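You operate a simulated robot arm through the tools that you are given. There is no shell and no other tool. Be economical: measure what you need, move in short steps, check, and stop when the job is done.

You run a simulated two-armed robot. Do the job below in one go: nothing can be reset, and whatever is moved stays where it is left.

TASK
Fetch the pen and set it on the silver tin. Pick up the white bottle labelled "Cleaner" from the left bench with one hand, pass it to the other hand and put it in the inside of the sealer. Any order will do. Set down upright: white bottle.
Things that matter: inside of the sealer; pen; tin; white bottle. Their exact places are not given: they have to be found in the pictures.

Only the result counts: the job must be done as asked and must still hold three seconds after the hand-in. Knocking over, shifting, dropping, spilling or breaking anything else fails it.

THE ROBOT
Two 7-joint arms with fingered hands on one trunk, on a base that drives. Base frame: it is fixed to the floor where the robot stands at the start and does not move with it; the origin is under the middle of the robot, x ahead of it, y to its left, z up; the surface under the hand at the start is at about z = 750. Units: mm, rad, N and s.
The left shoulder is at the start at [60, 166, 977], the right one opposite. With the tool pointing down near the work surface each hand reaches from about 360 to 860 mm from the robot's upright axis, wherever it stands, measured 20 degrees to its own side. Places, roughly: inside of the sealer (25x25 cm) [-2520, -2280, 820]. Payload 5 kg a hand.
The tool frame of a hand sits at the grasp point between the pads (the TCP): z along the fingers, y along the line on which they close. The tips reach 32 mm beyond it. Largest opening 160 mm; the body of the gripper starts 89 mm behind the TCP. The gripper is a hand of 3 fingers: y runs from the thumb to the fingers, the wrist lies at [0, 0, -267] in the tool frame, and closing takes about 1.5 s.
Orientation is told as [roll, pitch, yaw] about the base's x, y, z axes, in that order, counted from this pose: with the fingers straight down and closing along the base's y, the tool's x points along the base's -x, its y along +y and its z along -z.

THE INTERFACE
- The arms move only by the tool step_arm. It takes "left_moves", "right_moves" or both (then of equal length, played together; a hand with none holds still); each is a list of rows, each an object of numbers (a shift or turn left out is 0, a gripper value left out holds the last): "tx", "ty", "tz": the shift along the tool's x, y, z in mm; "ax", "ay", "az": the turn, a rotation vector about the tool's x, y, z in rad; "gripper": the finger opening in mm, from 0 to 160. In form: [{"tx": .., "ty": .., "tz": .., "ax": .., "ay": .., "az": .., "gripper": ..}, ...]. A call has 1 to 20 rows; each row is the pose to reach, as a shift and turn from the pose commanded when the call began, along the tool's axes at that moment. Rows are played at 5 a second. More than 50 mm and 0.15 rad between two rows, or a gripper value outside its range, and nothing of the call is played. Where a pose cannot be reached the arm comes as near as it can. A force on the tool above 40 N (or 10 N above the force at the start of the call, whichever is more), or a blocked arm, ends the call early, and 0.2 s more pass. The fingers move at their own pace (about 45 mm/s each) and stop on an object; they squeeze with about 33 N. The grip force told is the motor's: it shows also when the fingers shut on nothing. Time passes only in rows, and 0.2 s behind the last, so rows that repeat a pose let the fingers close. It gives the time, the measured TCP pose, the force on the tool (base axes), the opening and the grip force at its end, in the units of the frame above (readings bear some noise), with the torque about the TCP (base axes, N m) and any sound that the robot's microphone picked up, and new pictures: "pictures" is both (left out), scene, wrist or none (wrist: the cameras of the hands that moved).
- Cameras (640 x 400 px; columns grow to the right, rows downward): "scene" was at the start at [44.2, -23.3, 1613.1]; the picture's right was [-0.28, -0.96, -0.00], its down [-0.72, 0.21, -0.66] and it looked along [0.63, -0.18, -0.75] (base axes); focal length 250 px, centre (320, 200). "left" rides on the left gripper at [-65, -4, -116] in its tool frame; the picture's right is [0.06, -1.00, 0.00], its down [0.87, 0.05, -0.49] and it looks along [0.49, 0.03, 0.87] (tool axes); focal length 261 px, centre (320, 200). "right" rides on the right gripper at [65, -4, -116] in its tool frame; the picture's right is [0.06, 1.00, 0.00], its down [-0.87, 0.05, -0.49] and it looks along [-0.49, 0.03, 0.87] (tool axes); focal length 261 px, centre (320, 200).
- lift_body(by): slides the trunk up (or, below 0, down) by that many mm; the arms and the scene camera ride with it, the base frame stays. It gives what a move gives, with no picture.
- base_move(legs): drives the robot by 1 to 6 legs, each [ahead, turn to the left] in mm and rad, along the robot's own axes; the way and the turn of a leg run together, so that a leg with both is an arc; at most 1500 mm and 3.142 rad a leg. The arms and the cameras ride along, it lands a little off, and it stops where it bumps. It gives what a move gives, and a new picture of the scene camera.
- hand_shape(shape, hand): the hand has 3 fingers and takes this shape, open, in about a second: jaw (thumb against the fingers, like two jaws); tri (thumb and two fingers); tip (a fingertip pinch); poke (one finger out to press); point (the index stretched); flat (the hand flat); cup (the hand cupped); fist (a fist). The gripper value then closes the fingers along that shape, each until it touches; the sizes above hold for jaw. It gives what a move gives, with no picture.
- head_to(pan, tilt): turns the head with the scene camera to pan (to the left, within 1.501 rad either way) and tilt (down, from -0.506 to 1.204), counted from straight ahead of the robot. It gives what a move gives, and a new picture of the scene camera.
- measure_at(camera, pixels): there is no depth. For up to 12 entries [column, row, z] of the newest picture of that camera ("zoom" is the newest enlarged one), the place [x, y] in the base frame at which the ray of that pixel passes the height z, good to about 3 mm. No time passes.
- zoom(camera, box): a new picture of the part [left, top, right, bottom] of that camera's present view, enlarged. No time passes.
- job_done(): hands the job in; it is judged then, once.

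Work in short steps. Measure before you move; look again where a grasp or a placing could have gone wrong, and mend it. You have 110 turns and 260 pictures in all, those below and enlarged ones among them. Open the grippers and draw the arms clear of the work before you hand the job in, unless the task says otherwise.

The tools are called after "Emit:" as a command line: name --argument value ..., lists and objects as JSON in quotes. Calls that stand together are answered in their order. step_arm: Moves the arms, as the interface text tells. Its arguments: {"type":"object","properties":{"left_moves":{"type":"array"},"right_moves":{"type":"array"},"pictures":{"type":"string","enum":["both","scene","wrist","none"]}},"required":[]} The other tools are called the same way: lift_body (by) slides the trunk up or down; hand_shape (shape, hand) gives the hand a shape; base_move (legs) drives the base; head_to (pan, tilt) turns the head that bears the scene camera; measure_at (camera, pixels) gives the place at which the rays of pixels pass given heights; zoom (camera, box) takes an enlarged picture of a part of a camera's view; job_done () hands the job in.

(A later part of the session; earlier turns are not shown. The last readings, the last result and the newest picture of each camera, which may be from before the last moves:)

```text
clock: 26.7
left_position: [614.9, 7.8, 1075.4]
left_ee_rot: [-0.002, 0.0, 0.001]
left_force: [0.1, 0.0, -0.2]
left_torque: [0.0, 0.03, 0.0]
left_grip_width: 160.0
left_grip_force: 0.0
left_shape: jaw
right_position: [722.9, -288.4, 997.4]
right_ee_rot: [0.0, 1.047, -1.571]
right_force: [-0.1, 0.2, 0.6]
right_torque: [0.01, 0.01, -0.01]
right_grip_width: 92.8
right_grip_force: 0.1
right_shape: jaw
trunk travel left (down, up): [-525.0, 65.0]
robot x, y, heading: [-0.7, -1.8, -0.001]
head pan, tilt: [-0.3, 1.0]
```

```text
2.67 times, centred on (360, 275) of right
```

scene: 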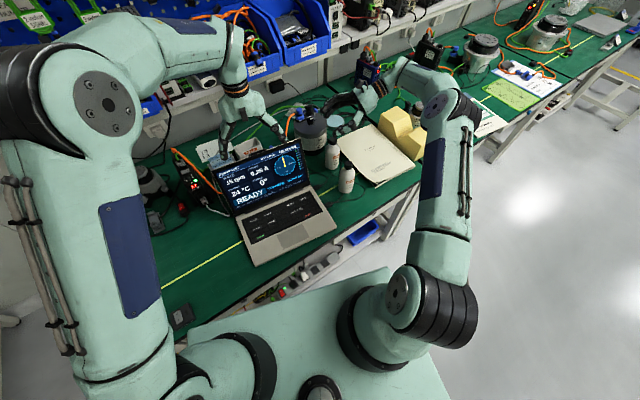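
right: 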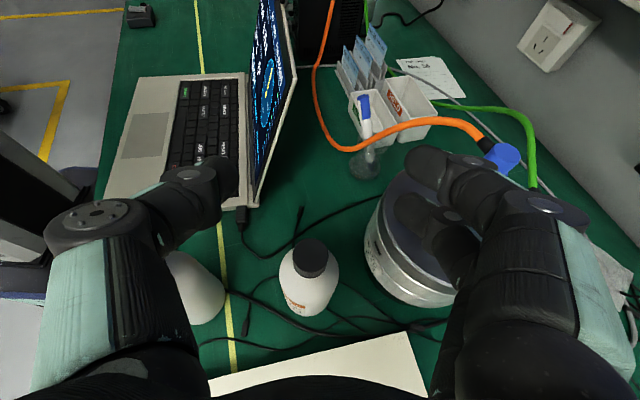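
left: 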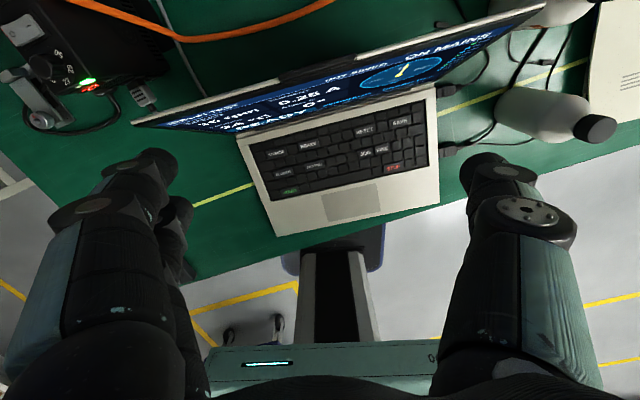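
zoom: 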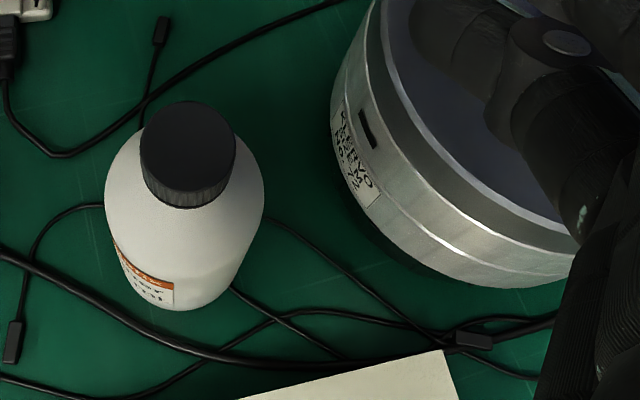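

Aligned: bottle (720,-286) versus TCP (723,-288). I descend 200 mm with a 3 mm shift.

Emit:
step_arm --right_moves '[{"tx": -26, "ty": -3, "tz": 15}, {"tx": -60, "ty": -3, "tz": 35}, {"tx": -95, "ty": -3, "tz": 55}, {"tx": -130, "ty": -3, "tz": 75}, {"tx": -155, "ty": -3, "tz": 89}, {"tx": -173, "ty": -3, "tz": 100}, {"tx": -173, "ty": -3, "tz": 100}]' --pictures "wrist"

```text
clock: 28.3
left_position: [614.1, 7.4, 1074.9]
left_ee_rot: [0.002, 0.0, 0.0]
left_force: [0.3, -0.4, -0.1]
left_torque: [0.01, 0.0, -0.02]
left_grip_width: 160.1
left_grip_force: 0.1
left_shape: jaw
right_position: [720.5, -290.1, 797.2]
right_ee_rot: [0.001, 1.046, -1.571]
right_force: [-0.7, 0.7, 0.2]
right_torque: [0.02, 0.01, -0.01]
right_grip_width: 92.4
right_grip_force: 0.0
right_shape: jaw
trunk travel left (down, up): [-525.0, 65.0]
robot x, y, heading: [-0.8, -1.4, -0.004]
head pan, tilt: [-0.3, 1.0]
```

right: 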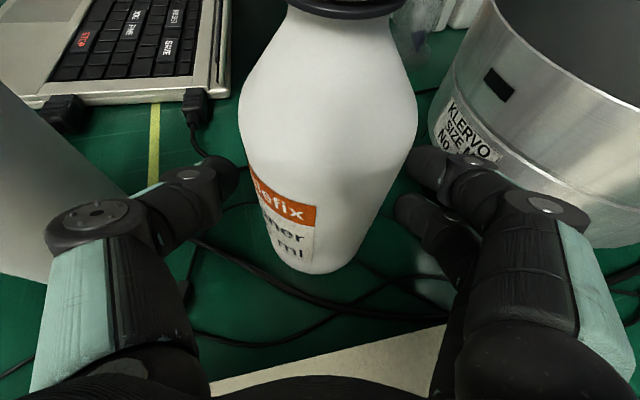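

Well centred. I close gradually and check.

Emit:
step_arm --right_moves '[{"gripper": 70}, {"gripper": 55}, {"gripper": 50}, {"gripper": 45}, {"gripper": 45}, {"gripper": 45}]' --pictures "wrist"

```text
clock: 29.7
left_position: [614.0, 7.9, 1076.8]
left_ee_rot: [0.001, -0.002, -0.001]
left_force: [-0.1, -0.4, 0.2]
left_torque: [0.0, 0.01, 0.0]
left_grip_width: 159.9
left_grip_force: 0.0
left_shape: jaw
right_position: [720.6, -291.0, 796.6]
right_ee_rot: [0.0, 1.048, -1.572]
right_force: [0.3, 0.0, 0.2]
right_torque: [0.0, 0.02, 0.02]
right_grip_width: 45.8
right_grip_force: 32.4
right_shape: jaw
trunk travel left (down, up): [-525.0, 65.0]
robot x, y, heading: [1.9, -0.3, 0.001]
head pan, tilt: [-0.3, 1.0]
```

right: 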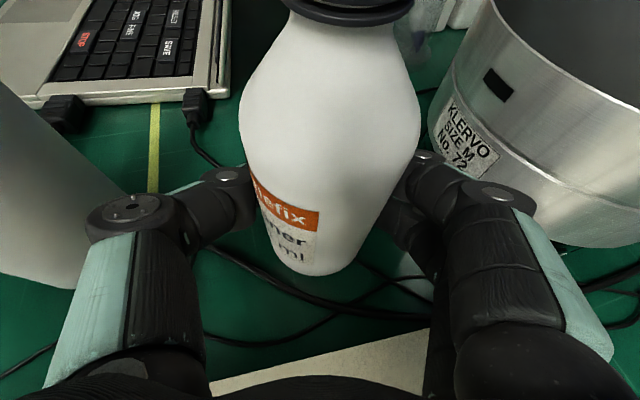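

Grip holds (32 N at 45.8 mm). I lift 150 mm.

Emit:
step_arm --right_moves '[{"gripper": 35}, {"tx": 17, "tz": -10}, {"tx": 43, "tz": -25}, {"tx": 69, "tz": -40}, {"tx": 95, "tz": -55}, {"tx": 130, "tz": -75}, {"tx": 165, "tz": -95}, {"tx": 165, "tz": -95}]'

Emit:
zoom --camera "scene" --box '[290, 70, 430, 200]'

```text
clock: 31.5
left_position: [615.2, 8.1, 1075.2]
left_ee_rot: [-0.001, 0.001, 0.001]
left_force: [0.1, -0.2, 0.1]
left_torque: [0.03, 0.02, 0.01]
left_grip_width: 159.7
left_grip_force: 0.2
left_shape: jaw
right_position: [719.0, -290.5, 988.0]
right_ee_rot: [-0.002, 1.048, -1.573]
right_force: [-0.6, -0.8, -2.4]
right_torque: [0.06, 0.0, -0.05]
right_grip_width: 44.8
right_grip_force: 33.1
right_shape: jaw
trunk travel left (down, up): [-525.0, 65.0]
robot x, y, heading: [0.4, -0.9, -0.003]
head pan, tilt: [-0.3, 1.0]
```

scene: 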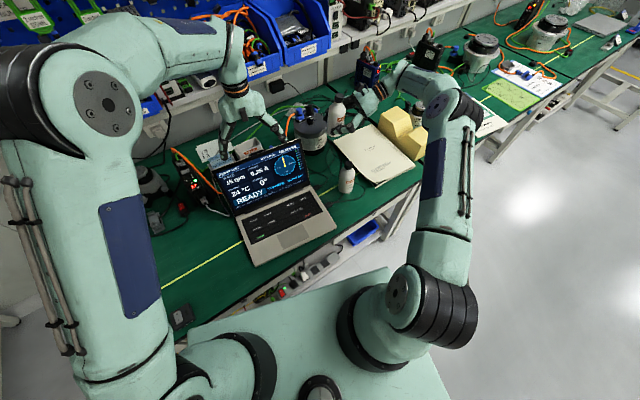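
right: 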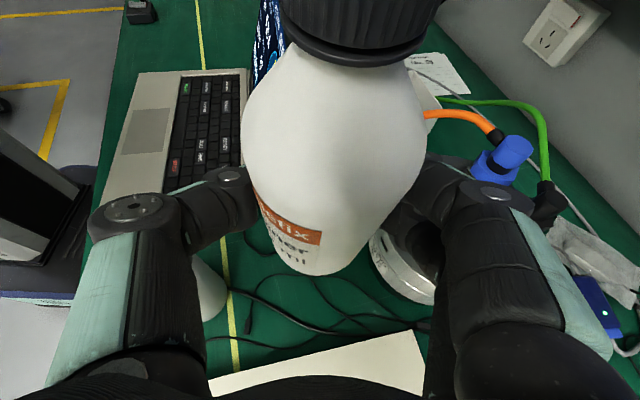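

```text
3.08 times, centred on (360, 135) of scene
```

zoom: 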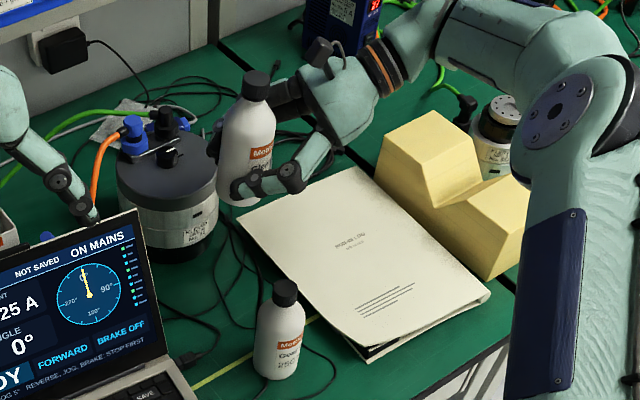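

The bottle is held well. Plan: bring it to (540,-200), and let the left hand (yawed 90°, closing along x) take it by the cap from above. I move both to staging poses.

Emit:
step_arm --right_moves '[{"tx": 7, "ty": -30, "tz": 13}, {"tx": 15, "ty": -60, "tz": 26}, {"tx": 22, "ty": -90, "tz": 39}, {"tx": 30, "ty": -120, "tz": 52}, {"tx": 37, "ty": -150, "tz": 65}, {"tx": 45, "ty": -180, "tz": 78}, {"tx": 26, "ty": -180, "tz": 89}, {"tx": 8, "ty": -180, "tz": 99}, {"tx": 8, "ty": -180, "tz": 99}, {"tx": 8, "ty": -180, "tz": 99}, {"tx": 8, "ty": -180, "tz": 99}, {"tx": 8, "ty": -180, "tz": 99}]' --left_moves '[{"tz": -30, "az": -0.1428}, {"tz": -60, "az": -0.2856}, {"tz": -70, "az": -0.4284}, {"tz": -70, "az": -0.5712}, {"tz": -70, "az": -0.714}, {"tz": -70, "az": -0.8568}, {"tz": -70, "az": -0.9996}, {"tz": -70, "az": -1.1424}, {"tz": -70, "az": -1.2852}, {"tz": -70, "az": -1.428}, {"tz": -70, "az": -1.5708}, {"tz": -70, "az": -1.5708}]'

Emit:
zoom --camera "scene" --box '[220, 80, 420, 230]'

```text
clock: 34.1
left_position: [614.7, 6.8, 1145.0]
left_ee_rot: [0.0, 0.0, 1.572]
left_force: [0.4, -0.4, 0.0]
left_torque: [0.01, 0.01, 0.0]
left_grip_width: 159.5
left_grip_force: 0.1
left_shape: jaw
right_position: [539.9, -199.7, 944.9]
right_ee_rot: [-0.001, 1.047, -1.571]
right_force: [0.1, -0.1, -3.2]
right_torque: [-0.01, -0.01, -0.01]
right_grip_width: 44.3
right_grip_force: 33.1
right_shape: jaw
trunk travel left (down, up): [-525.0, 65.0]
robot x, y, heading: [0.8, -0.3, 0.001]
head pan, tilt: [-0.3, 1.0]
```

scene: 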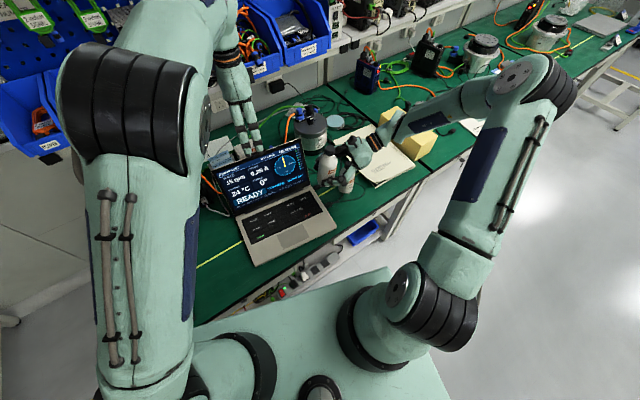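
right: 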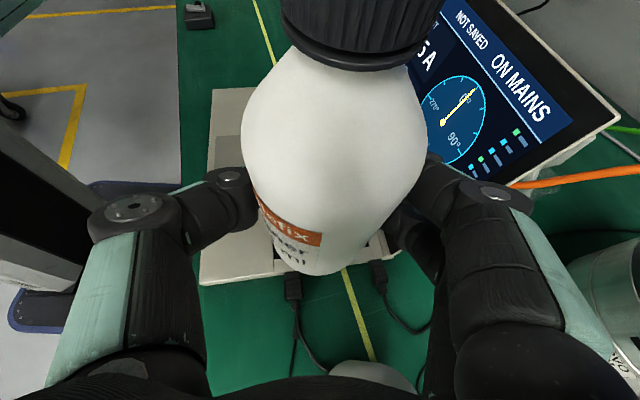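
left: 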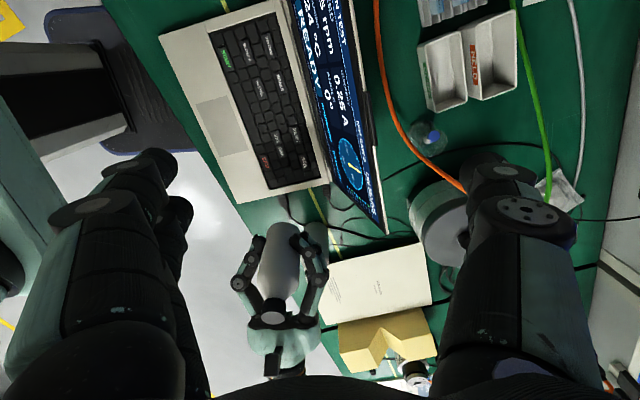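

```text
2.67 times, centred on (320, 155) of scene
```

zoom: 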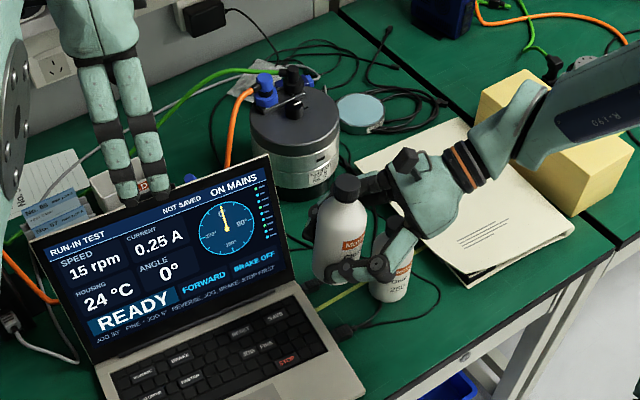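

Staged well. I zoom with the left camera and measure the cap's place.

Emit:
zoom --camera "left" --box '[220, 210, 340, 330]'

Emit:
measure_at --camera "scene" --pixels '[[330, 147.5, 1060], [330, 147.5, 1050], [330, 147.5, 1070], [325, 186, 905]]'

```text
3.33 times, centred on (280, 270) of left
```

zoom: 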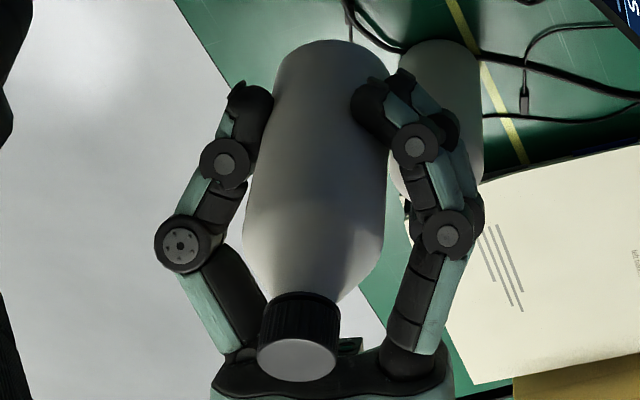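

```text
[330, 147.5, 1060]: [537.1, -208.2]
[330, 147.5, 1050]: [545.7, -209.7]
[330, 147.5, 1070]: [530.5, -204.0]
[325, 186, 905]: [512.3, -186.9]
```

I measure cap and bottom from the left camera.

Emit:
measure_at --camera "zoom" --pixels '[[297, 362, 1040], [297, 362, 1050], [297, 362, 1060], [297, 362, 1070], [297, 310, 1035], [322, 50, 905], [275, 60, 905], [355, 50, 905]]'

```text
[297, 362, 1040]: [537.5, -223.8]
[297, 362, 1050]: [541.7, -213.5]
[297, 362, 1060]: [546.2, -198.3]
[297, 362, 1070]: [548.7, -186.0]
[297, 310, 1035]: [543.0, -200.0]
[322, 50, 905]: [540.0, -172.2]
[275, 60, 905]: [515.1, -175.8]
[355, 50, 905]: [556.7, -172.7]
```

Cap top is about (543,-210,1053), bottle nearly upright. I bring the left hand above it at z 1145, opening 84.

Emit:
step_arm --left_moves '[{"tx": 43, "ty": 14, "gripper": 84}, {"tx": 86, "ty": 29}, {"tx": 129, "ty": 43}, {"tx": 172, "ty": 58}, {"tx": 216, "ty": 72}, {"tx": 216, "ty": 72}]'

Emit:
zoom --camera "scene" --box '[240, 60, 420, 210]'

```text
clock: 35.5
left_position: [542.5, -207.8, 1146.4]
left_ee_rot: [-0.001, -0.002, 1.572]
left_force: [-0.2, -0.7, 0.9]
left_torque: [0.0, 0.02, 0.0]
left_grip_width: 84.4
left_grip_force: 0.1
left_shape: jaw
right_position: [538.7, -198.7, 945.1]
right_ee_rot: [-0.001, 1.047, -1.571]
right_force: [-0.1, 0.3, -2.0]
right_torque: [-0.03, 0.02, -0.03]
right_grip_width: 44.2
right_grip_force: 33.0
right_shape: jaw
trunk travel left (down, up): [-525.0, 65.0]
robot x, y, heading: [-0.9, 4.1, 0.002]
head pan, tilt: [-0.3, 1.0]
```

scene: 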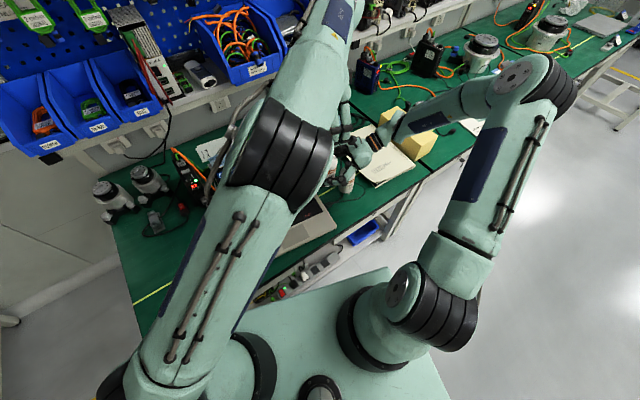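
left: 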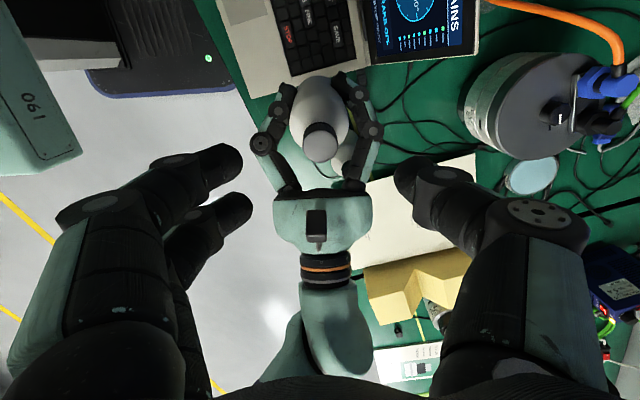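

```text
2.67 times, centred on (330, 135) of scene
```

zoom: 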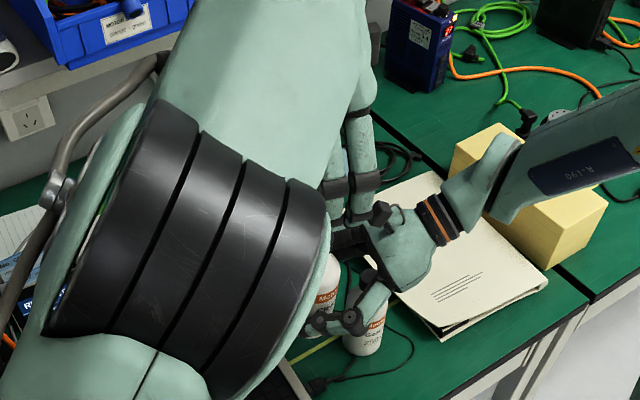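

I check the cap's place in the left view, (321,130).

Emit:
measure_at --camera "left" --pixels '[[321, 132, 1053], [316, 218, 1065]]'

Emit:
zoom --camera "left" --box '[240, 60, 420, 260]'

```text
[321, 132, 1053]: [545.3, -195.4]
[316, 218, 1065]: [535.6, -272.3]
```

```text
2.00 times, centred on (330, 160) of left
```

zoom: 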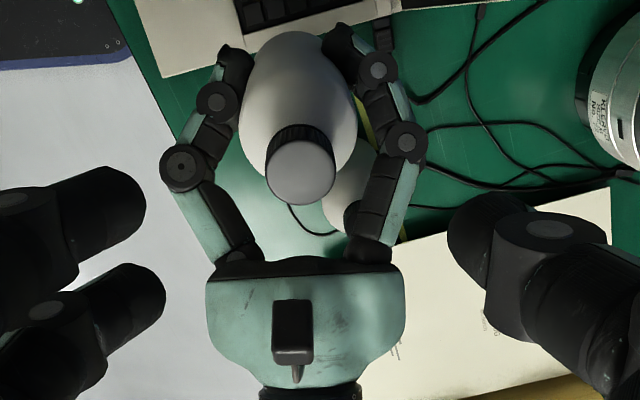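

Corrected cap centre is pixel (320,146).

Emit:
measure_at --camera "left" --pixels '[[320, 146, 1053], [320, 146, 1045], [320, 146, 1060]]'

```text
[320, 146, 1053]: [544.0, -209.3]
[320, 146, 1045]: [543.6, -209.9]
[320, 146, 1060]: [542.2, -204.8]
```

Confirmed (543,-209). I descend 99 mm to TCP z≈1047.

Emit:
step_arm --left_moves '[{"tx": 1, "tz": 30}, {"tx": 1, "tz": 60}, {"tx": 1, "tz": 82}, {"tx": 1, "tz": 99}, {"tx": 1, "tz": 99}]'

Emit:
zoom --camera "left" --box '[200, 60, 440, 260]'

```text
clock: 36.7
left_position: [542.2, -208.3, 1046.9]
left_ee_rot: [0.001, 0.001, 1.571]
left_force: [0.2, 0.3, 0.2]
left_torque: [-0.02, 0.0, 0.01]
left_grip_width: 84.6
left_grip_force: 0.1
left_shape: jaw
right_position: [538.9, -198.6, 943.9]
right_ee_rot: [0.001, 1.048, -1.572]
right_force: [0.4, 0.5, -2.0]
right_torque: [0.02, 0.03, 0.0]
right_grip_width: 44.1
right_grip_force: 32.9
right_shape: jaw
trunk travel left (down, up): [-525.0, 65.0]
robot x, y, heading: [0.9, 0.9, -0.0]
head pan, tilt: [-0.3, 1.0]
```

scene: 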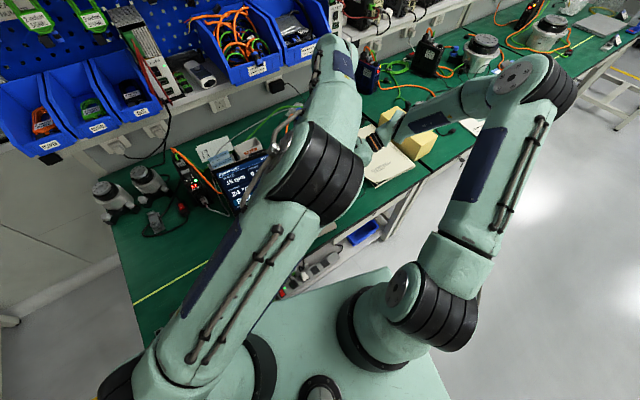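
left: 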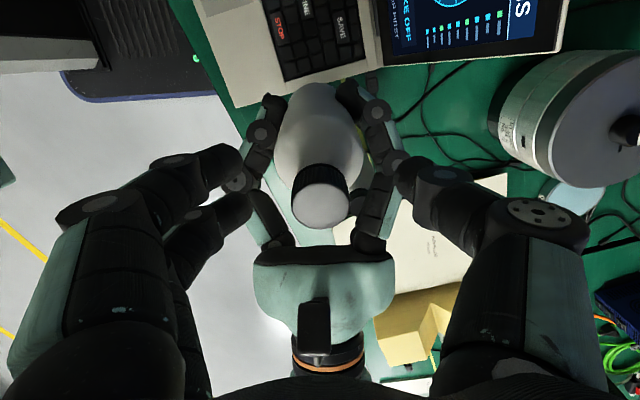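

```text
2.00 times, centred on (320, 160) of left
```

zoom: 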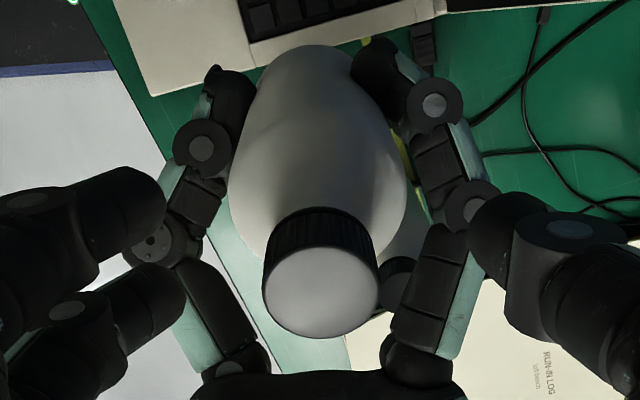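

Cap is centred between the fingers. I lower 6 mm and close the left hand.

Emit:
step_arm --left_moves '[{"tz": 6, "gripper": 60}, {"tz": 6, "gripper": 45}, {"tz": 6, "gripper": 35}, {"tz": 6, "gripper": 25}, {"tz": 6, "gripper": 20}, {"tz": 6, "gripper": 20}, {"tz": 6, "gripper": 20}]' --pictures "wrist"

Emit:
zoom --camera "left" --box '[200, 60, 440, 260]'

```text
clock: 38.3
left_position: [541.8, -211.5, 1042.2]
left_ee_rot: [-0.001, 0.003, 1.568]
left_force: [-4.6, -9.0, 24.7]
left_torque: [-0.33, 0.71, 0.2]
left_grip_width: 22.7
left_grip_force: 32.6
left_shape: jaw
right_position: [539.7, -198.5, 942.1]
right_ee_rot: [-0.001, 1.044, -1.571]
right_force: [5.0, 9.8, -27.8]
right_torque: [-0.29, -0.23, -0.15]
right_grip_width: 43.6
right_grip_force: 32.9
right_shape: jaw
trunk travel left (down, up): [-525.0, 65.0]
robot x, y, heading: [1.8, -3.3, 0.003]
head pan, tilt: [-0.3, 1.0]
```

left: 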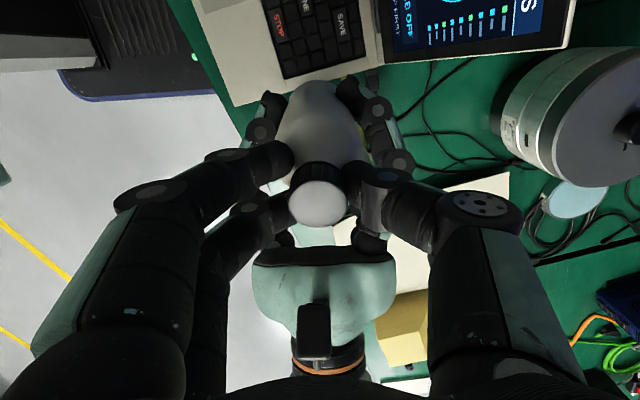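

```text
2.00 times, centred on (320, 160) of left
```

zoom: 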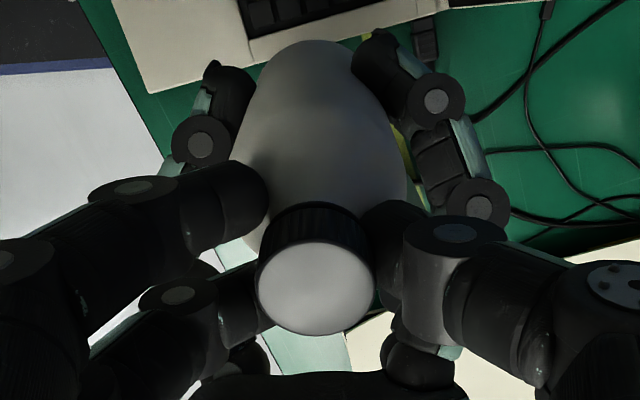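

Left hand has it by the neck/cap but presses on the shoulder (25 N). I ease the left hand up 5 mm to relieve it.

Emit:
step_arm --left_moves '[{"tz": -2, "tx": -1}, {"tz": -5, "tx": -2}, {"tz": -5, "tx": -2}, {"tz": -5, "tx": -2}]' --pictures "none"

```text
clock: 39.3
left_position: [542.6, -205.5, 1045.5]
left_ee_rot: [0.001, 0.0, 1.572]
left_force: [-3.8, -9.0, 15.6]
left_torque: [-0.48, 0.55, 0.24]
left_grip_width: 22.2
left_grip_force: 33.2
left_shape: jaw
right_position: [540.3, -199.3, 944.7]
right_ee_rot: [0.0, 1.048, -1.571]
right_force: [3.2, 9.9, -18.1]
right_torque: [-0.33, -0.16, -0.17]
right_grip_width: 42.8
right_grip_force: 33.0
right_shape: jaw
trunk travel left (down, up): [-525.0, 65.0]
robot x, y, heading: [-3.1, 3.2, 0.001]
head pan, tilt: [-0.3, 1.0]
```

Better. Ease up a further 6 mm and shift 3 mm back toward -y.

Emit:
step_arm --left_moves '[{"tz": -3, "tx": 2}, {"tz": -6, "tx": 3}, {"tz": -6, "tx": 3}, {"tz": -6, "tx": 3}]' --pictures "wrist"

Emit:
zoom --camera "left" --box '[200, 60, 440, 260]'

```text
clock: 40.3
left_position: [541.4, -209.3, 1050.9]
left_ee_rot: [0.002, -0.001, 1.572]
left_force: [-2.1, -0.6, -9.7]
left_torque: [-0.09, 0.64, 0.08]
left_grip_width: 19.1
left_grip_force: 33.0
left_shape: jaw
right_position: [540.3, -199.6, 946.2]
right_ee_rot: [-0.001, 1.047, -1.571]
right_force: [2.1, -0.2, 7.0]
right_torque: [-0.07, -0.35, -0.09]
right_grip_width: 43.1
right_grip_force: 32.7
right_shape: jaw
trunk travel left (down, up): [-525.0, 65.0]
robot x, y, heading: [2.3, -1.2, -0.002]
head pan, tilt: [-0.3, 1.0]
```

left: 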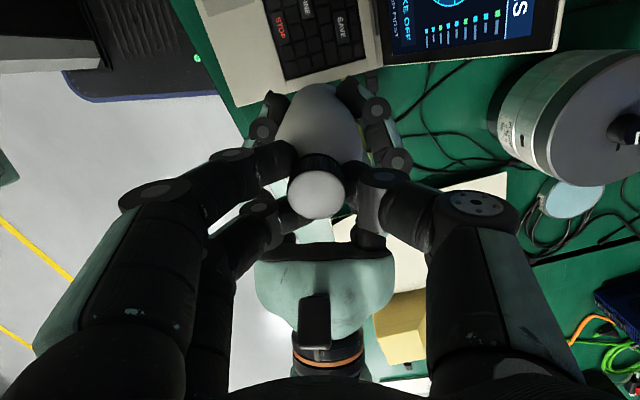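

```text
2.00 times, centred on (320, 160) of left
```

zoom: 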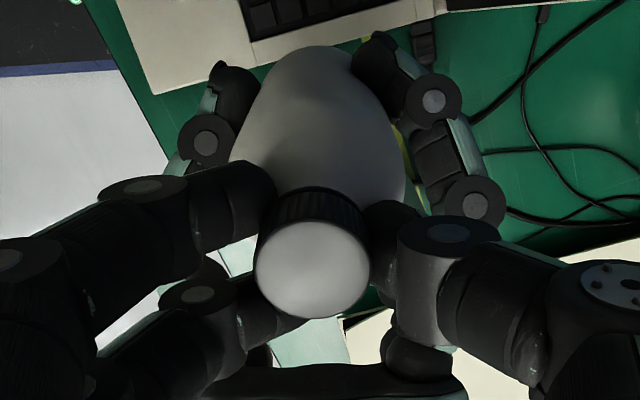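

The left hand now carries upward load (10 N) and holds under the cap. I open the right hand in place and check.

Emit:
step_arm --right_moves '[{"gripper": 55}, {"gripper": 65}, {"gripper": 75}, {"gripper": 90}, {"gripper": 100}, {"gripper": 100}]' --pictures "wrist"

Emit:
zoom --camera "left" --box '[200, 60, 440, 260]'

```text
clock: 41.7
left_position: [542.6, -209.8, 1050.8]
left_ee_rot: [0.001, -0.001, 1.569]
left_force: [-0.6, -0.4, -2.4]
left_torque: [-0.01, 0.02, -0.01]
left_grip_width: 18.8
left_grip_force: 32.8
left_shape: jaw
right_position: [539.5, -199.9, 945.5]
right_ee_rot: [0.0, 1.048, -1.57]
right_force: [-0.1, 0.2, 0.3]
right_torque: [0.01, -0.01, -0.01]
right_grip_width: 99.6
right_grip_force: 0.1
right_shape: jaw
trunk travel left (down, up): [-525.0, 65.0]
robot x, y, heading: [0.1, -1.3, 0.005]
head pan, tilt: [-0.3, 1.0]
```

right: 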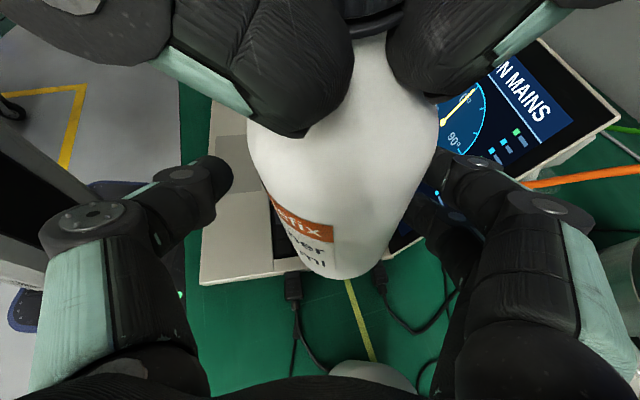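

```text
2.00 times, centred on (320, 160) of left
```

zoom: 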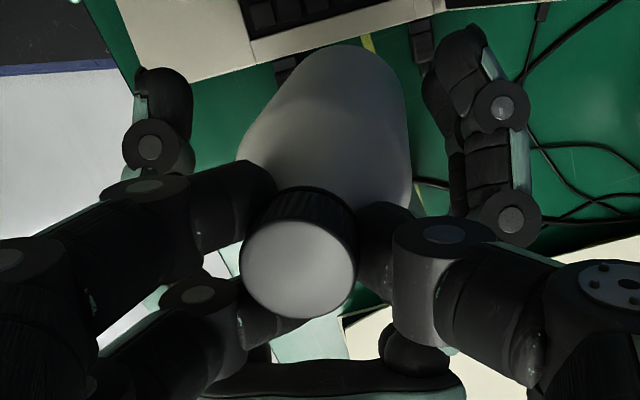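

Handover succeeded. I withdraw the right hand along -y, and check.

Emit:
step_arm --right_moves '[{"tx": -20, "tz": -35, "gripper": 110}, {"tx": -40, "tz": -69}, {"tx": -60, "tz": -104}, {"tx": -75, "tz": -130}, {"tx": -75, "tz": -130}]'

```text
clock: 42.9
left_position: [543.2, -210.3, 1051.2]
left_ee_rot: [0.001, 0.001, 1.571]
left_force: [-0.2, -0.7, -2.5]
left_torque: [-0.05, 0.02, 0.01]
left_grip_width: 18.6
left_grip_force: 32.7
left_shape: jaw
right_position: [538.7, -350.2, 944.1]
right_ee_rot: [0.0, 1.047, -1.572]
right_force: [-0.3, -0.3, 0.5]
right_torque: [-0.03, 0.0, -0.04]
right_grip_width: 109.5
right_grip_force: 0.1
right_shape: jaw
trunk travel left (down, up): [-525.0, 65.0]
robot x, y, heading: [-3.0, 0.6, 0.001]
head pan, tilt: [-0.3, 1.0]
```

scene: 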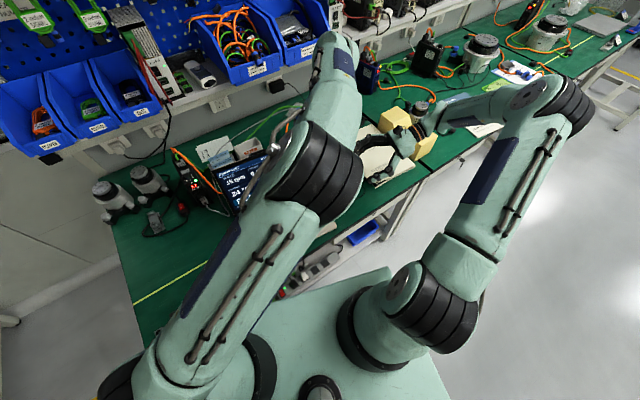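
right: 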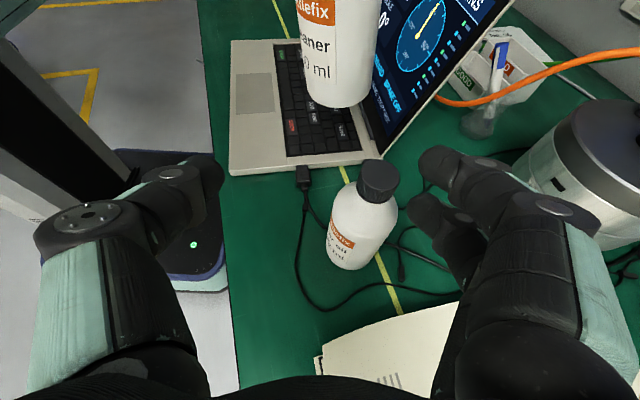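

I raise the left hand with the bottle and carry it back to the left, clear of the pen area.

Emit:
step_arm --left_moves '[{"tz": -40, "gripper": 15}, {"tz": -80}, {"tz": -120}, {"tx": -40, "ty": 14, "tz": -120}, {"tx": -80, "ty": 28, "tz": -120}, {"tx": -120, "ty": 42, "tz": -120}, {"tx": -160, "ty": 56, "tz": -120}, {"tx": -200, "ty": 70, "tz": -120}, {"tx": -240, "ty": 84, "tz": -120}, {"tx": -280, "ty": 98, "tz": -120}, {"tx": -320, "ty": 112, "tz": -120}, {"tx": -360, "ty": 126, "tz": -120}, {"tx": -360, "ty": 126, "tz": -120}]'

Emit:
zoom --camera "scene" --box '[210, 70, 370, 190]'

```text
clock: 45.7
left_position: [416.1, 149.4, 1170.1]
left_ee_rot: [0.0, 0.001, 1.572]
left_force: [0.3, 0.2, -2.6]
left_torque: [-0.03, 0.0, 0.01]
left_grip_width: 12.5
left_grip_force: 33.1
left_shape: jaw
right_position: [538.0, -350.4, 945.1]
right_ee_rot: [0.0, 1.047, -1.572]
right_force: [-0.4, -0.7, 0.5]
right_torque: [0.04, 0.01, 0.02]
right_grip_width: 109.7
right_grip_force: 0.1
right_shape: jaw
trunk travel left (down, up): [-525.0, 65.0]
robot x, y, heading: [-4.5, -1.3, 0.002]
head pan, tilt: [-0.3, 1.0]
```

scene: 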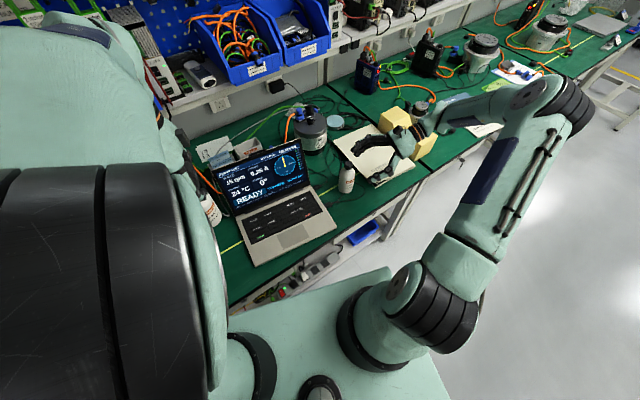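
left: 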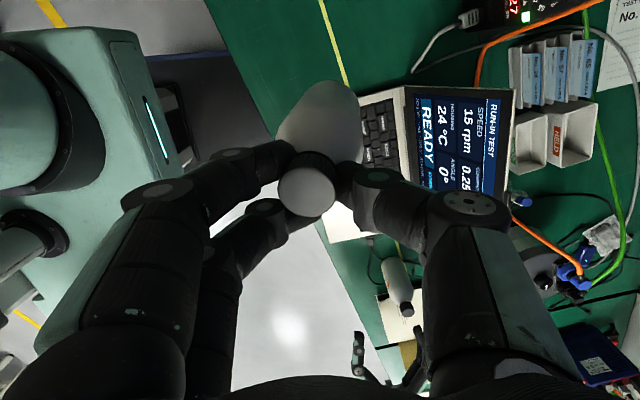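

```text
3.33 times, centred on (290, 130) of scene
```

zoom: 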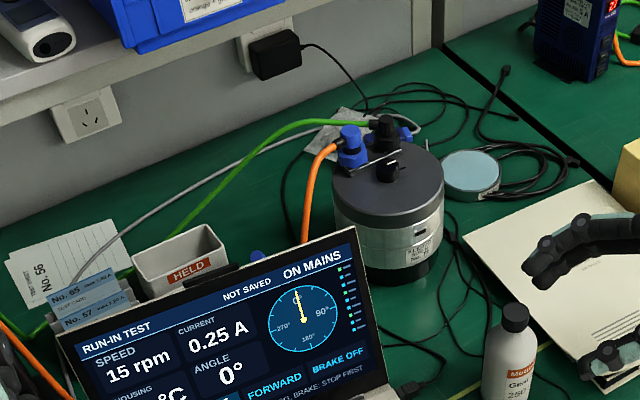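

The bottle is held under its cap. The pen's blue top is at left camera (520,198) and scene (274,161); I triangulate.

Emit:
zoom --camera "left" --box '[470, 150, 590, 250]'

Emit:
measure_at --camera "scene" --pixels '[[274, 160, 860], [274, 160, 880], [274, 160, 900], [274, 160, 920], [269, 163, 950], [282, 148, 900]]'

Emit:
measure_at --camera "left" --pixels '[[527, 200, 860], [527, 200, 880], [527, 200, 900], [527, 200, 920]]'

```text
4.00 times, centred on (530, 200) of left
```

zoom: 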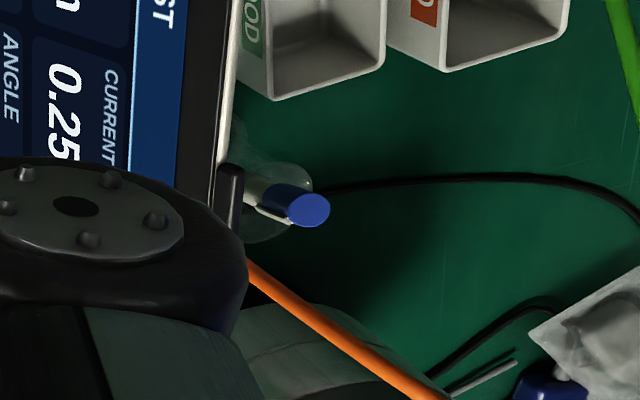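

```text
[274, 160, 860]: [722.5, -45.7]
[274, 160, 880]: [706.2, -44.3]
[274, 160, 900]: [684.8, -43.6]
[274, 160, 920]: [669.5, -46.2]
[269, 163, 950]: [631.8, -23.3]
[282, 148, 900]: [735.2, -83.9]
```

```text
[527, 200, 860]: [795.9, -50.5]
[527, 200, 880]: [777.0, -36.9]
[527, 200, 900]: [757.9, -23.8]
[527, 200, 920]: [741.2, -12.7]
```

I correct the scene pixel to (271,147).

Emit:
measure_at --camera "scene" --pixels '[[271.5, 146, 860], [271.5, 146, 880], [271.5, 146, 900], [271.5, 146, 840]]'

Emit:
measure_at --camera "left" --pixels '[[527, 202, 860], [527, 202, 880], [527, 202, 900], [527, 202, 840]]'

```text
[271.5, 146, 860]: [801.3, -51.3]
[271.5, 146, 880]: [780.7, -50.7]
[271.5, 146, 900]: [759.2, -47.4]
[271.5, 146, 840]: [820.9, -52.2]
```

```text
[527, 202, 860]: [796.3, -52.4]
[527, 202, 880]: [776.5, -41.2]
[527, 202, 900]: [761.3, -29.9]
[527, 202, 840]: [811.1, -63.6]
```

Pen top is about (797,-51,863). I measure nearby obstacles: laptop top edge, boxes, the cable and glass.

Emit:
measure_at --camera "scene" --pixels '[[300.5, 139, 960], [300.5, 139, 940], [211, 169, 960], [211, 169, 940], [285, 143, 840], [285, 143, 870], [290.5, 134, 870], [258, 138, 830], [300, 122, 880]]'

Emit:
measure_at --camera "left" --pixels '[[515, 90, 960], [515, 90, 940], [500, 165, 960], [548, 172, 830], [518, 214, 850], [545, 238, 870], [530, 222, 860], [518, 200, 755], [595, 165, 830]]'

```text
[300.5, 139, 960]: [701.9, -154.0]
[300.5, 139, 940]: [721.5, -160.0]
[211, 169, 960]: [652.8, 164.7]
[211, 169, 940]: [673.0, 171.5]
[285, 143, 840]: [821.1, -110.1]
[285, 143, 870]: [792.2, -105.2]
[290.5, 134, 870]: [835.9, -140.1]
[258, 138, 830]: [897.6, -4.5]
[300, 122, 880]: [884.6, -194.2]
```

```text
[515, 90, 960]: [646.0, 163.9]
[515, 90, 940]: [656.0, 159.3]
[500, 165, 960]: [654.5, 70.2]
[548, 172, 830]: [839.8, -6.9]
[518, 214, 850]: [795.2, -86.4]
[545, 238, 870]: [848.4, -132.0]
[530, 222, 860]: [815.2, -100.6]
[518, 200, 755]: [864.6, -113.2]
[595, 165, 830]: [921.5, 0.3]
```

The screen's top edge is at x≈690 and the pen is behind it, so I'll come vertically, closing along x. To gain reach I raise the trunk 60 mm.

Emit:
lift_body --by 60

Emit:
step_arm --right_moves '[{"tx": 12, "tz": 5, "ay": -0.1496, "gripper": 60}, {"tx": 24, "tz": 10, "ay": -0.2992}, {"tx": 36, "tz": 15, "ay": -0.4488}, {"tx": 48, "tz": 20, "ay": -0.5984}, {"tx": 60, "tz": 25, "ay": -0.748}, {"tx": 72, "tz": 30, "ay": -0.8976}, {"tx": 84, "tz": 35, "ay": -1.0472}, {"tx": 84, "tz": 35, "ay": -1.0472}]'

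```text
clock: 46.7
left_position: [417.0, 150.3, 1230.1]
left_ee_rot: [-0.001, 0.0, 1.571]
left_force: [-0.7, -0.6, -2.0]
left_torque: [-0.03, -0.04, 0.01]
left_grip_width: 12.7
left_grip_force: 33.1
left_shape: jaw
right_position: [539.9, -349.5, 1004.9]
right_ee_rot: [-0.001, 1.047, -1.571]
right_force: [0.5, -0.5, -0.8]
right_torque: [-0.03, -0.01, 0.03]
right_grip_width: 109.5
right_grip_force: 0.1
right_shape: jaw
trunk travel left (down, up): [-585.0, 5.0]
robot x, y, heading: [0.8, -0.4, -0.002]
head pan, tilt: [-0.3, 1.0]
```

```text
clock: 48.5
left_position: [415.8, 148.5, 1230.0]
left_ee_rot: [0.0, 0.001, 1.571]
left_force: [-0.2, 0.0, -2.0]
left_torque: [-0.01, 0.02, 0.02]
left_grip_width: 12.5
left_grip_force: 33.5
left_shape: jaw
right_position: [538.6, -279.0, 1059.8]
right_ee_rot: [-0.002, -0.001, -1.572]
right_force: [-1.1, -0.3, 0.8]
right_torque: [0.0, -0.02, 0.01]
right_grip_width: 60.7
right_grip_force: 0.0
right_shape: jaw
trunk travel left (down, up): [-585.0, 5.0]
robot x, y, heading: [-1.0, -2.5, 0.003]
head pan, tilt: [-0.3, 1.0]
```

scene: 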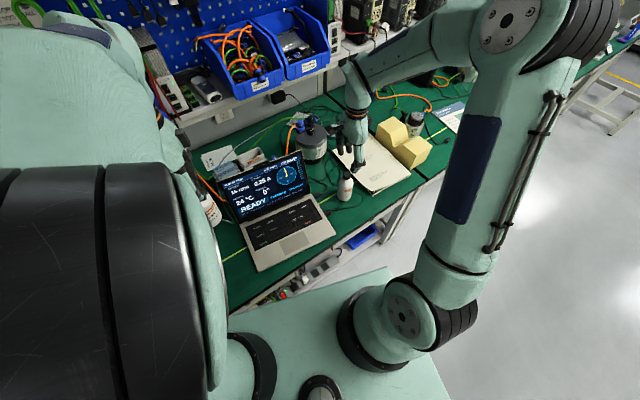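
right: 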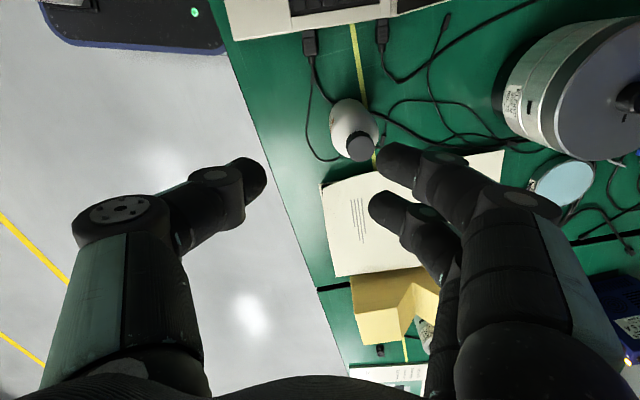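

Vertical now. I move above the pen at (797,-56,1030).

Emit:
step_arm --right_moves '[{"tx": 28, "ty": 32, "tz": 0}, {"tx": 56, "ty": 64, "tz": 0}, {"tx": 84, "ty": 97, "tz": 0}, {"tx": 112, "ty": 129, "tz": 5}, {"tx": 140, "ty": 161, "tz": 10}, {"tx": 168, "ty": 193, "tz": 15}, {"tx": 196, "ty": 226, "tz": 22}, {"tx": 223, "ty": 258, "tz": 30}, {"tx": 223, "ty": 258, "tz": 30}]'

Emit:
zoom --camera "right" --box '[200, 100, 440, 280]'

```text
clock: 50.5
left_position: [414.2, 149.4, 1230.7]
left_ee_rot: [-0.002, 0.001, 1.571]
left_force: [-0.2, -0.1, -2.1]
left_torque: [0.02, -0.05, 0.03]
left_grip_width: 12.5
left_grip_force: 32.7
left_shape: jaw
right_position: [789.9, -51.8, 1029.3]
right_ee_rot: [0.001, 0.0, -1.569]
right_force: [-0.6, 0.6, -0.4]
right_torque: [0.01, -0.07, 0.02]
right_grip_width: 60.0
right_grip_force: 0.0
right_shape: jaw
right hand out of reach, approached as far as the arm can: row 8, 9
trunk travel left (down, up): [-585.0, 5.0]
robot x, y, heading: [-0.1, 4.9, 0.001]
head pan, tilt: [-0.3, 1.0]
```

scene: 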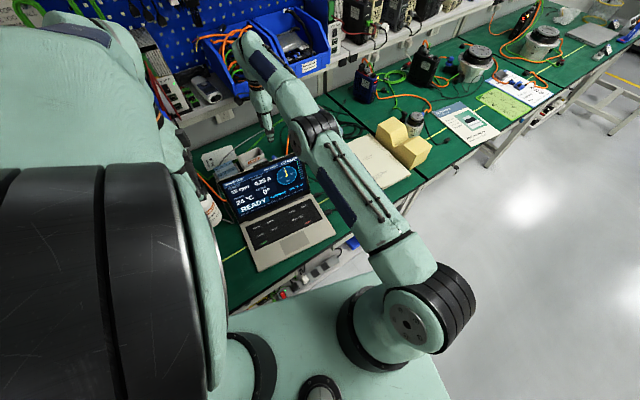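
right: 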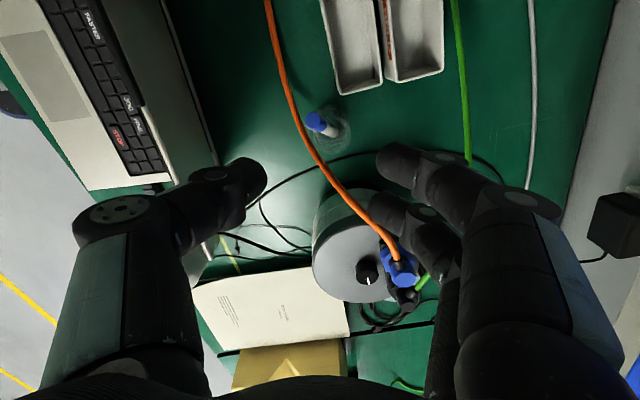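

```text
2.22 times, centred on (320, 190) of right
```

zoom: 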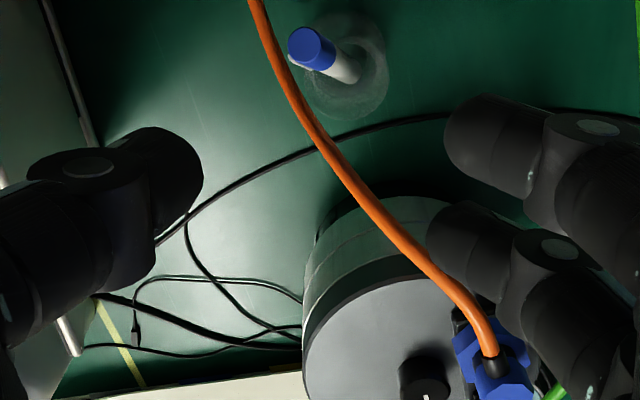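

Fine view: pen top pixel ≈(315.5,121). I measure pen, glass and cable from here.

Emit:
measure_at --camera "right" --pixels '[[315.5, 121, 850], [315.5, 121, 862], [315.5, 121, 875], [330, 132, 815], [333, 131, 755], [318, 150, 850], [318, 150, 900], [300, 122, 850], [365, 90, 830], [335, 100, 800]]'

Emit:
measure_at --camera "zoom" --pixels '[[310, 48, 862], [340, 110, 752], [347, 75, 815], [300, 70, 860]]'

```text
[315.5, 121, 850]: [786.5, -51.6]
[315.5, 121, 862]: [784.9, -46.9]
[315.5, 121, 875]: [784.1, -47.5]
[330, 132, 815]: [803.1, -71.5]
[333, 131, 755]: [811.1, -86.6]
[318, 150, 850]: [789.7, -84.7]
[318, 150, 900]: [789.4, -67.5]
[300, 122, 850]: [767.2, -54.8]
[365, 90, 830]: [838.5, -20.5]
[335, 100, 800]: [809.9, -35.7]
```

```text
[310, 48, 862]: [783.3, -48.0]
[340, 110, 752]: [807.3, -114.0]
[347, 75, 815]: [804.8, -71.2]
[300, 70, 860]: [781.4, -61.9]
```

Pen top is about (784,-48,874). The orange cable passes close by; I triangulate its height.

Emit:
zoom --camera "left" --box '[470, 150, 590, 250]'

Emit:
measure_at --camera "right" --pixels '[[324.5, 167.5, 840], [324.5, 167.5, 870], [324.5, 167.5, 900], [306, 134, 810], [306, 134, 840], [306, 134, 870], [296, 112, 780], [296, 112, 820], [296, 112, 850], [345, 196, 850], [345, 196, 890], [345, 196, 930]]'

```text
4.00 times, centred on (530, 200) of left
```

zoom: 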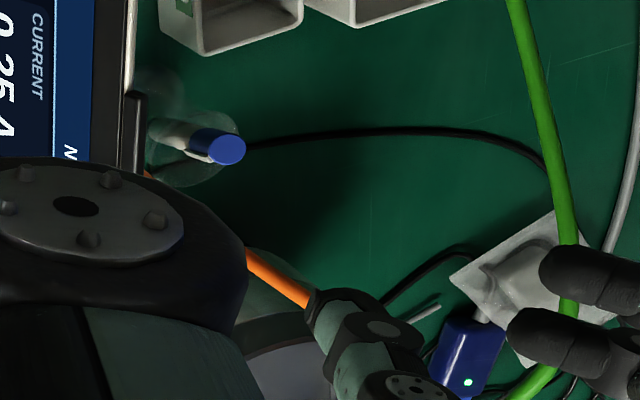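

```text
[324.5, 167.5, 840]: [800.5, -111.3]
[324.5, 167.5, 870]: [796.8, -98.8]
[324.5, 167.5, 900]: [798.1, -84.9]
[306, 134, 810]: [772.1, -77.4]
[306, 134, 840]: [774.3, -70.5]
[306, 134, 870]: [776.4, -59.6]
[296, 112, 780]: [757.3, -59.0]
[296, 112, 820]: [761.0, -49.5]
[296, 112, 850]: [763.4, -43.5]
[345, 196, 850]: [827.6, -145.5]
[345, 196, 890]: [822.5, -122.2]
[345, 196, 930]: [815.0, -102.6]
```

Now the same cable from the left view.

Emit:
measure_at --camera "zoom" --pixels '[[255, 262, 840], [255, 262, 870], [255, 262, 900], [300, 292, 850], [300, 292, 890], [300, 292, 930], [150, 175, 780], [150, 175, 820], [150, 175, 850], [225, 148, 862], [225, 148, 875], [225, 148, 885]]'

```text
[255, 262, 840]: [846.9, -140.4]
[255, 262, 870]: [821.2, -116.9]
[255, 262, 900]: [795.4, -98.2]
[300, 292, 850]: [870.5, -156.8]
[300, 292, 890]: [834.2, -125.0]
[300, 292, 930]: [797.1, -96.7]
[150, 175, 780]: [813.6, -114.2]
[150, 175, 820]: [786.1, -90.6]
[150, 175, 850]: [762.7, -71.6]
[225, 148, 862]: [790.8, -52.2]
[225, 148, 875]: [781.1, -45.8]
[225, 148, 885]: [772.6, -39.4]
```

The cable is at z<830 near the pen and y<-90 higher up, so fingers at y≈-52 are clear. I descend 110 mm with opening 44 and look.

Emit:
step_arm --right_moves '[{"tx": -1, "ty": -3, "tz": 25, "gripper": 44}, {"tx": -1, "ty": -3, "tz": 55}, {"tx": -1, "ty": -3, "tz": 85}, {"tx": -1, "ty": -3, "tz": 110}, {"tx": -1, "ty": -3, "tz": 110}]'

Emit:
zoom --camera "right" --box '[220, 80, 420, 230]'

Emit:
zoom --camera "scene" --box '[210, 70, 370, 190]'

```text
clock: 51.7
left_position: [417.1, 150.0, 1230.7]
left_ee_rot: [0.001, -0.002, 1.572]
left_force: [0.2, 0.2, -2.1]
left_torque: [-0.02, -0.01, -0.04]
left_grip_width: 12.7
left_grip_force: 32.4
left_shape: jaw
right_position: [788.6, -51.1, 919.9]
right_ee_rot: [0.0, 0.001, -1.571]
right_force: [-0.1, 0.7, -0.6]
right_torque: [0.01, -0.02, -0.03]
right_grip_width: 44.1
right_grip_force: 0.1
right_shape: jaw
trunk travel left (down, up): [-585.0, 5.0]
robot x, y, heading: [1.2, -1.8, -0.004]
head pan, tilt: [-0.3, 1.0]
```

scene: 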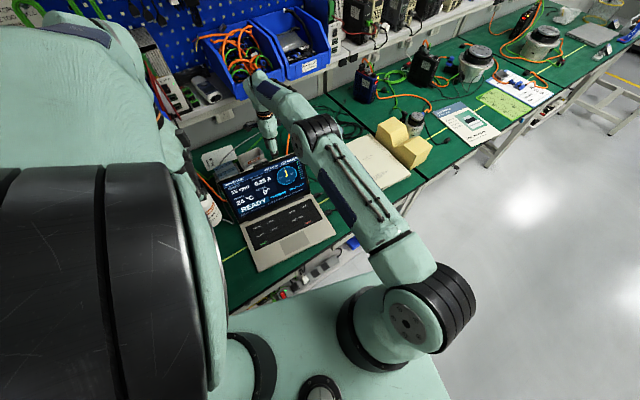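
right: 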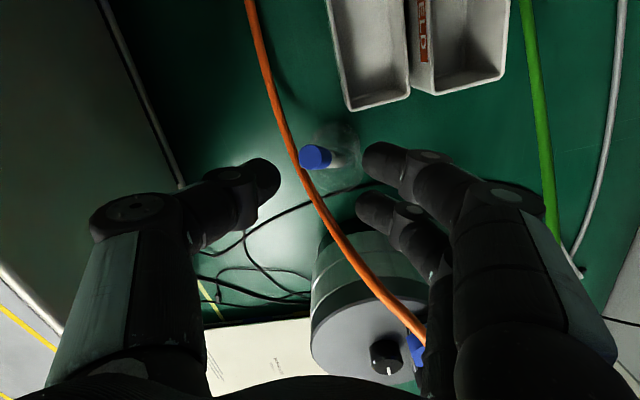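

```text
2.67 times, centred on (320, 155) of right
```

zoom: 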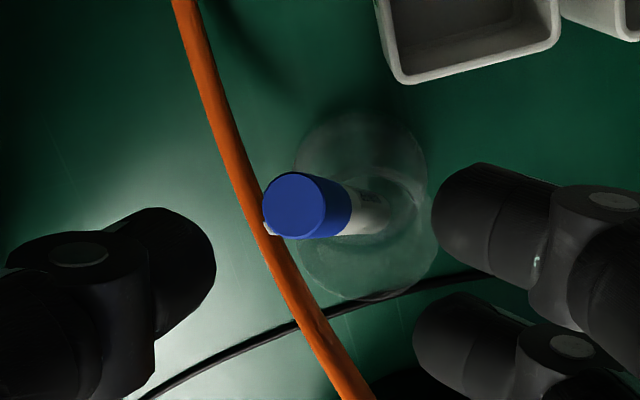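

```text
3.33 times, centred on (290, 130) of scene
```

zoom: 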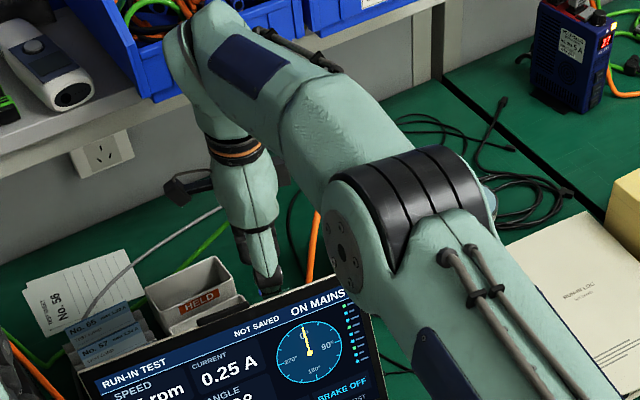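

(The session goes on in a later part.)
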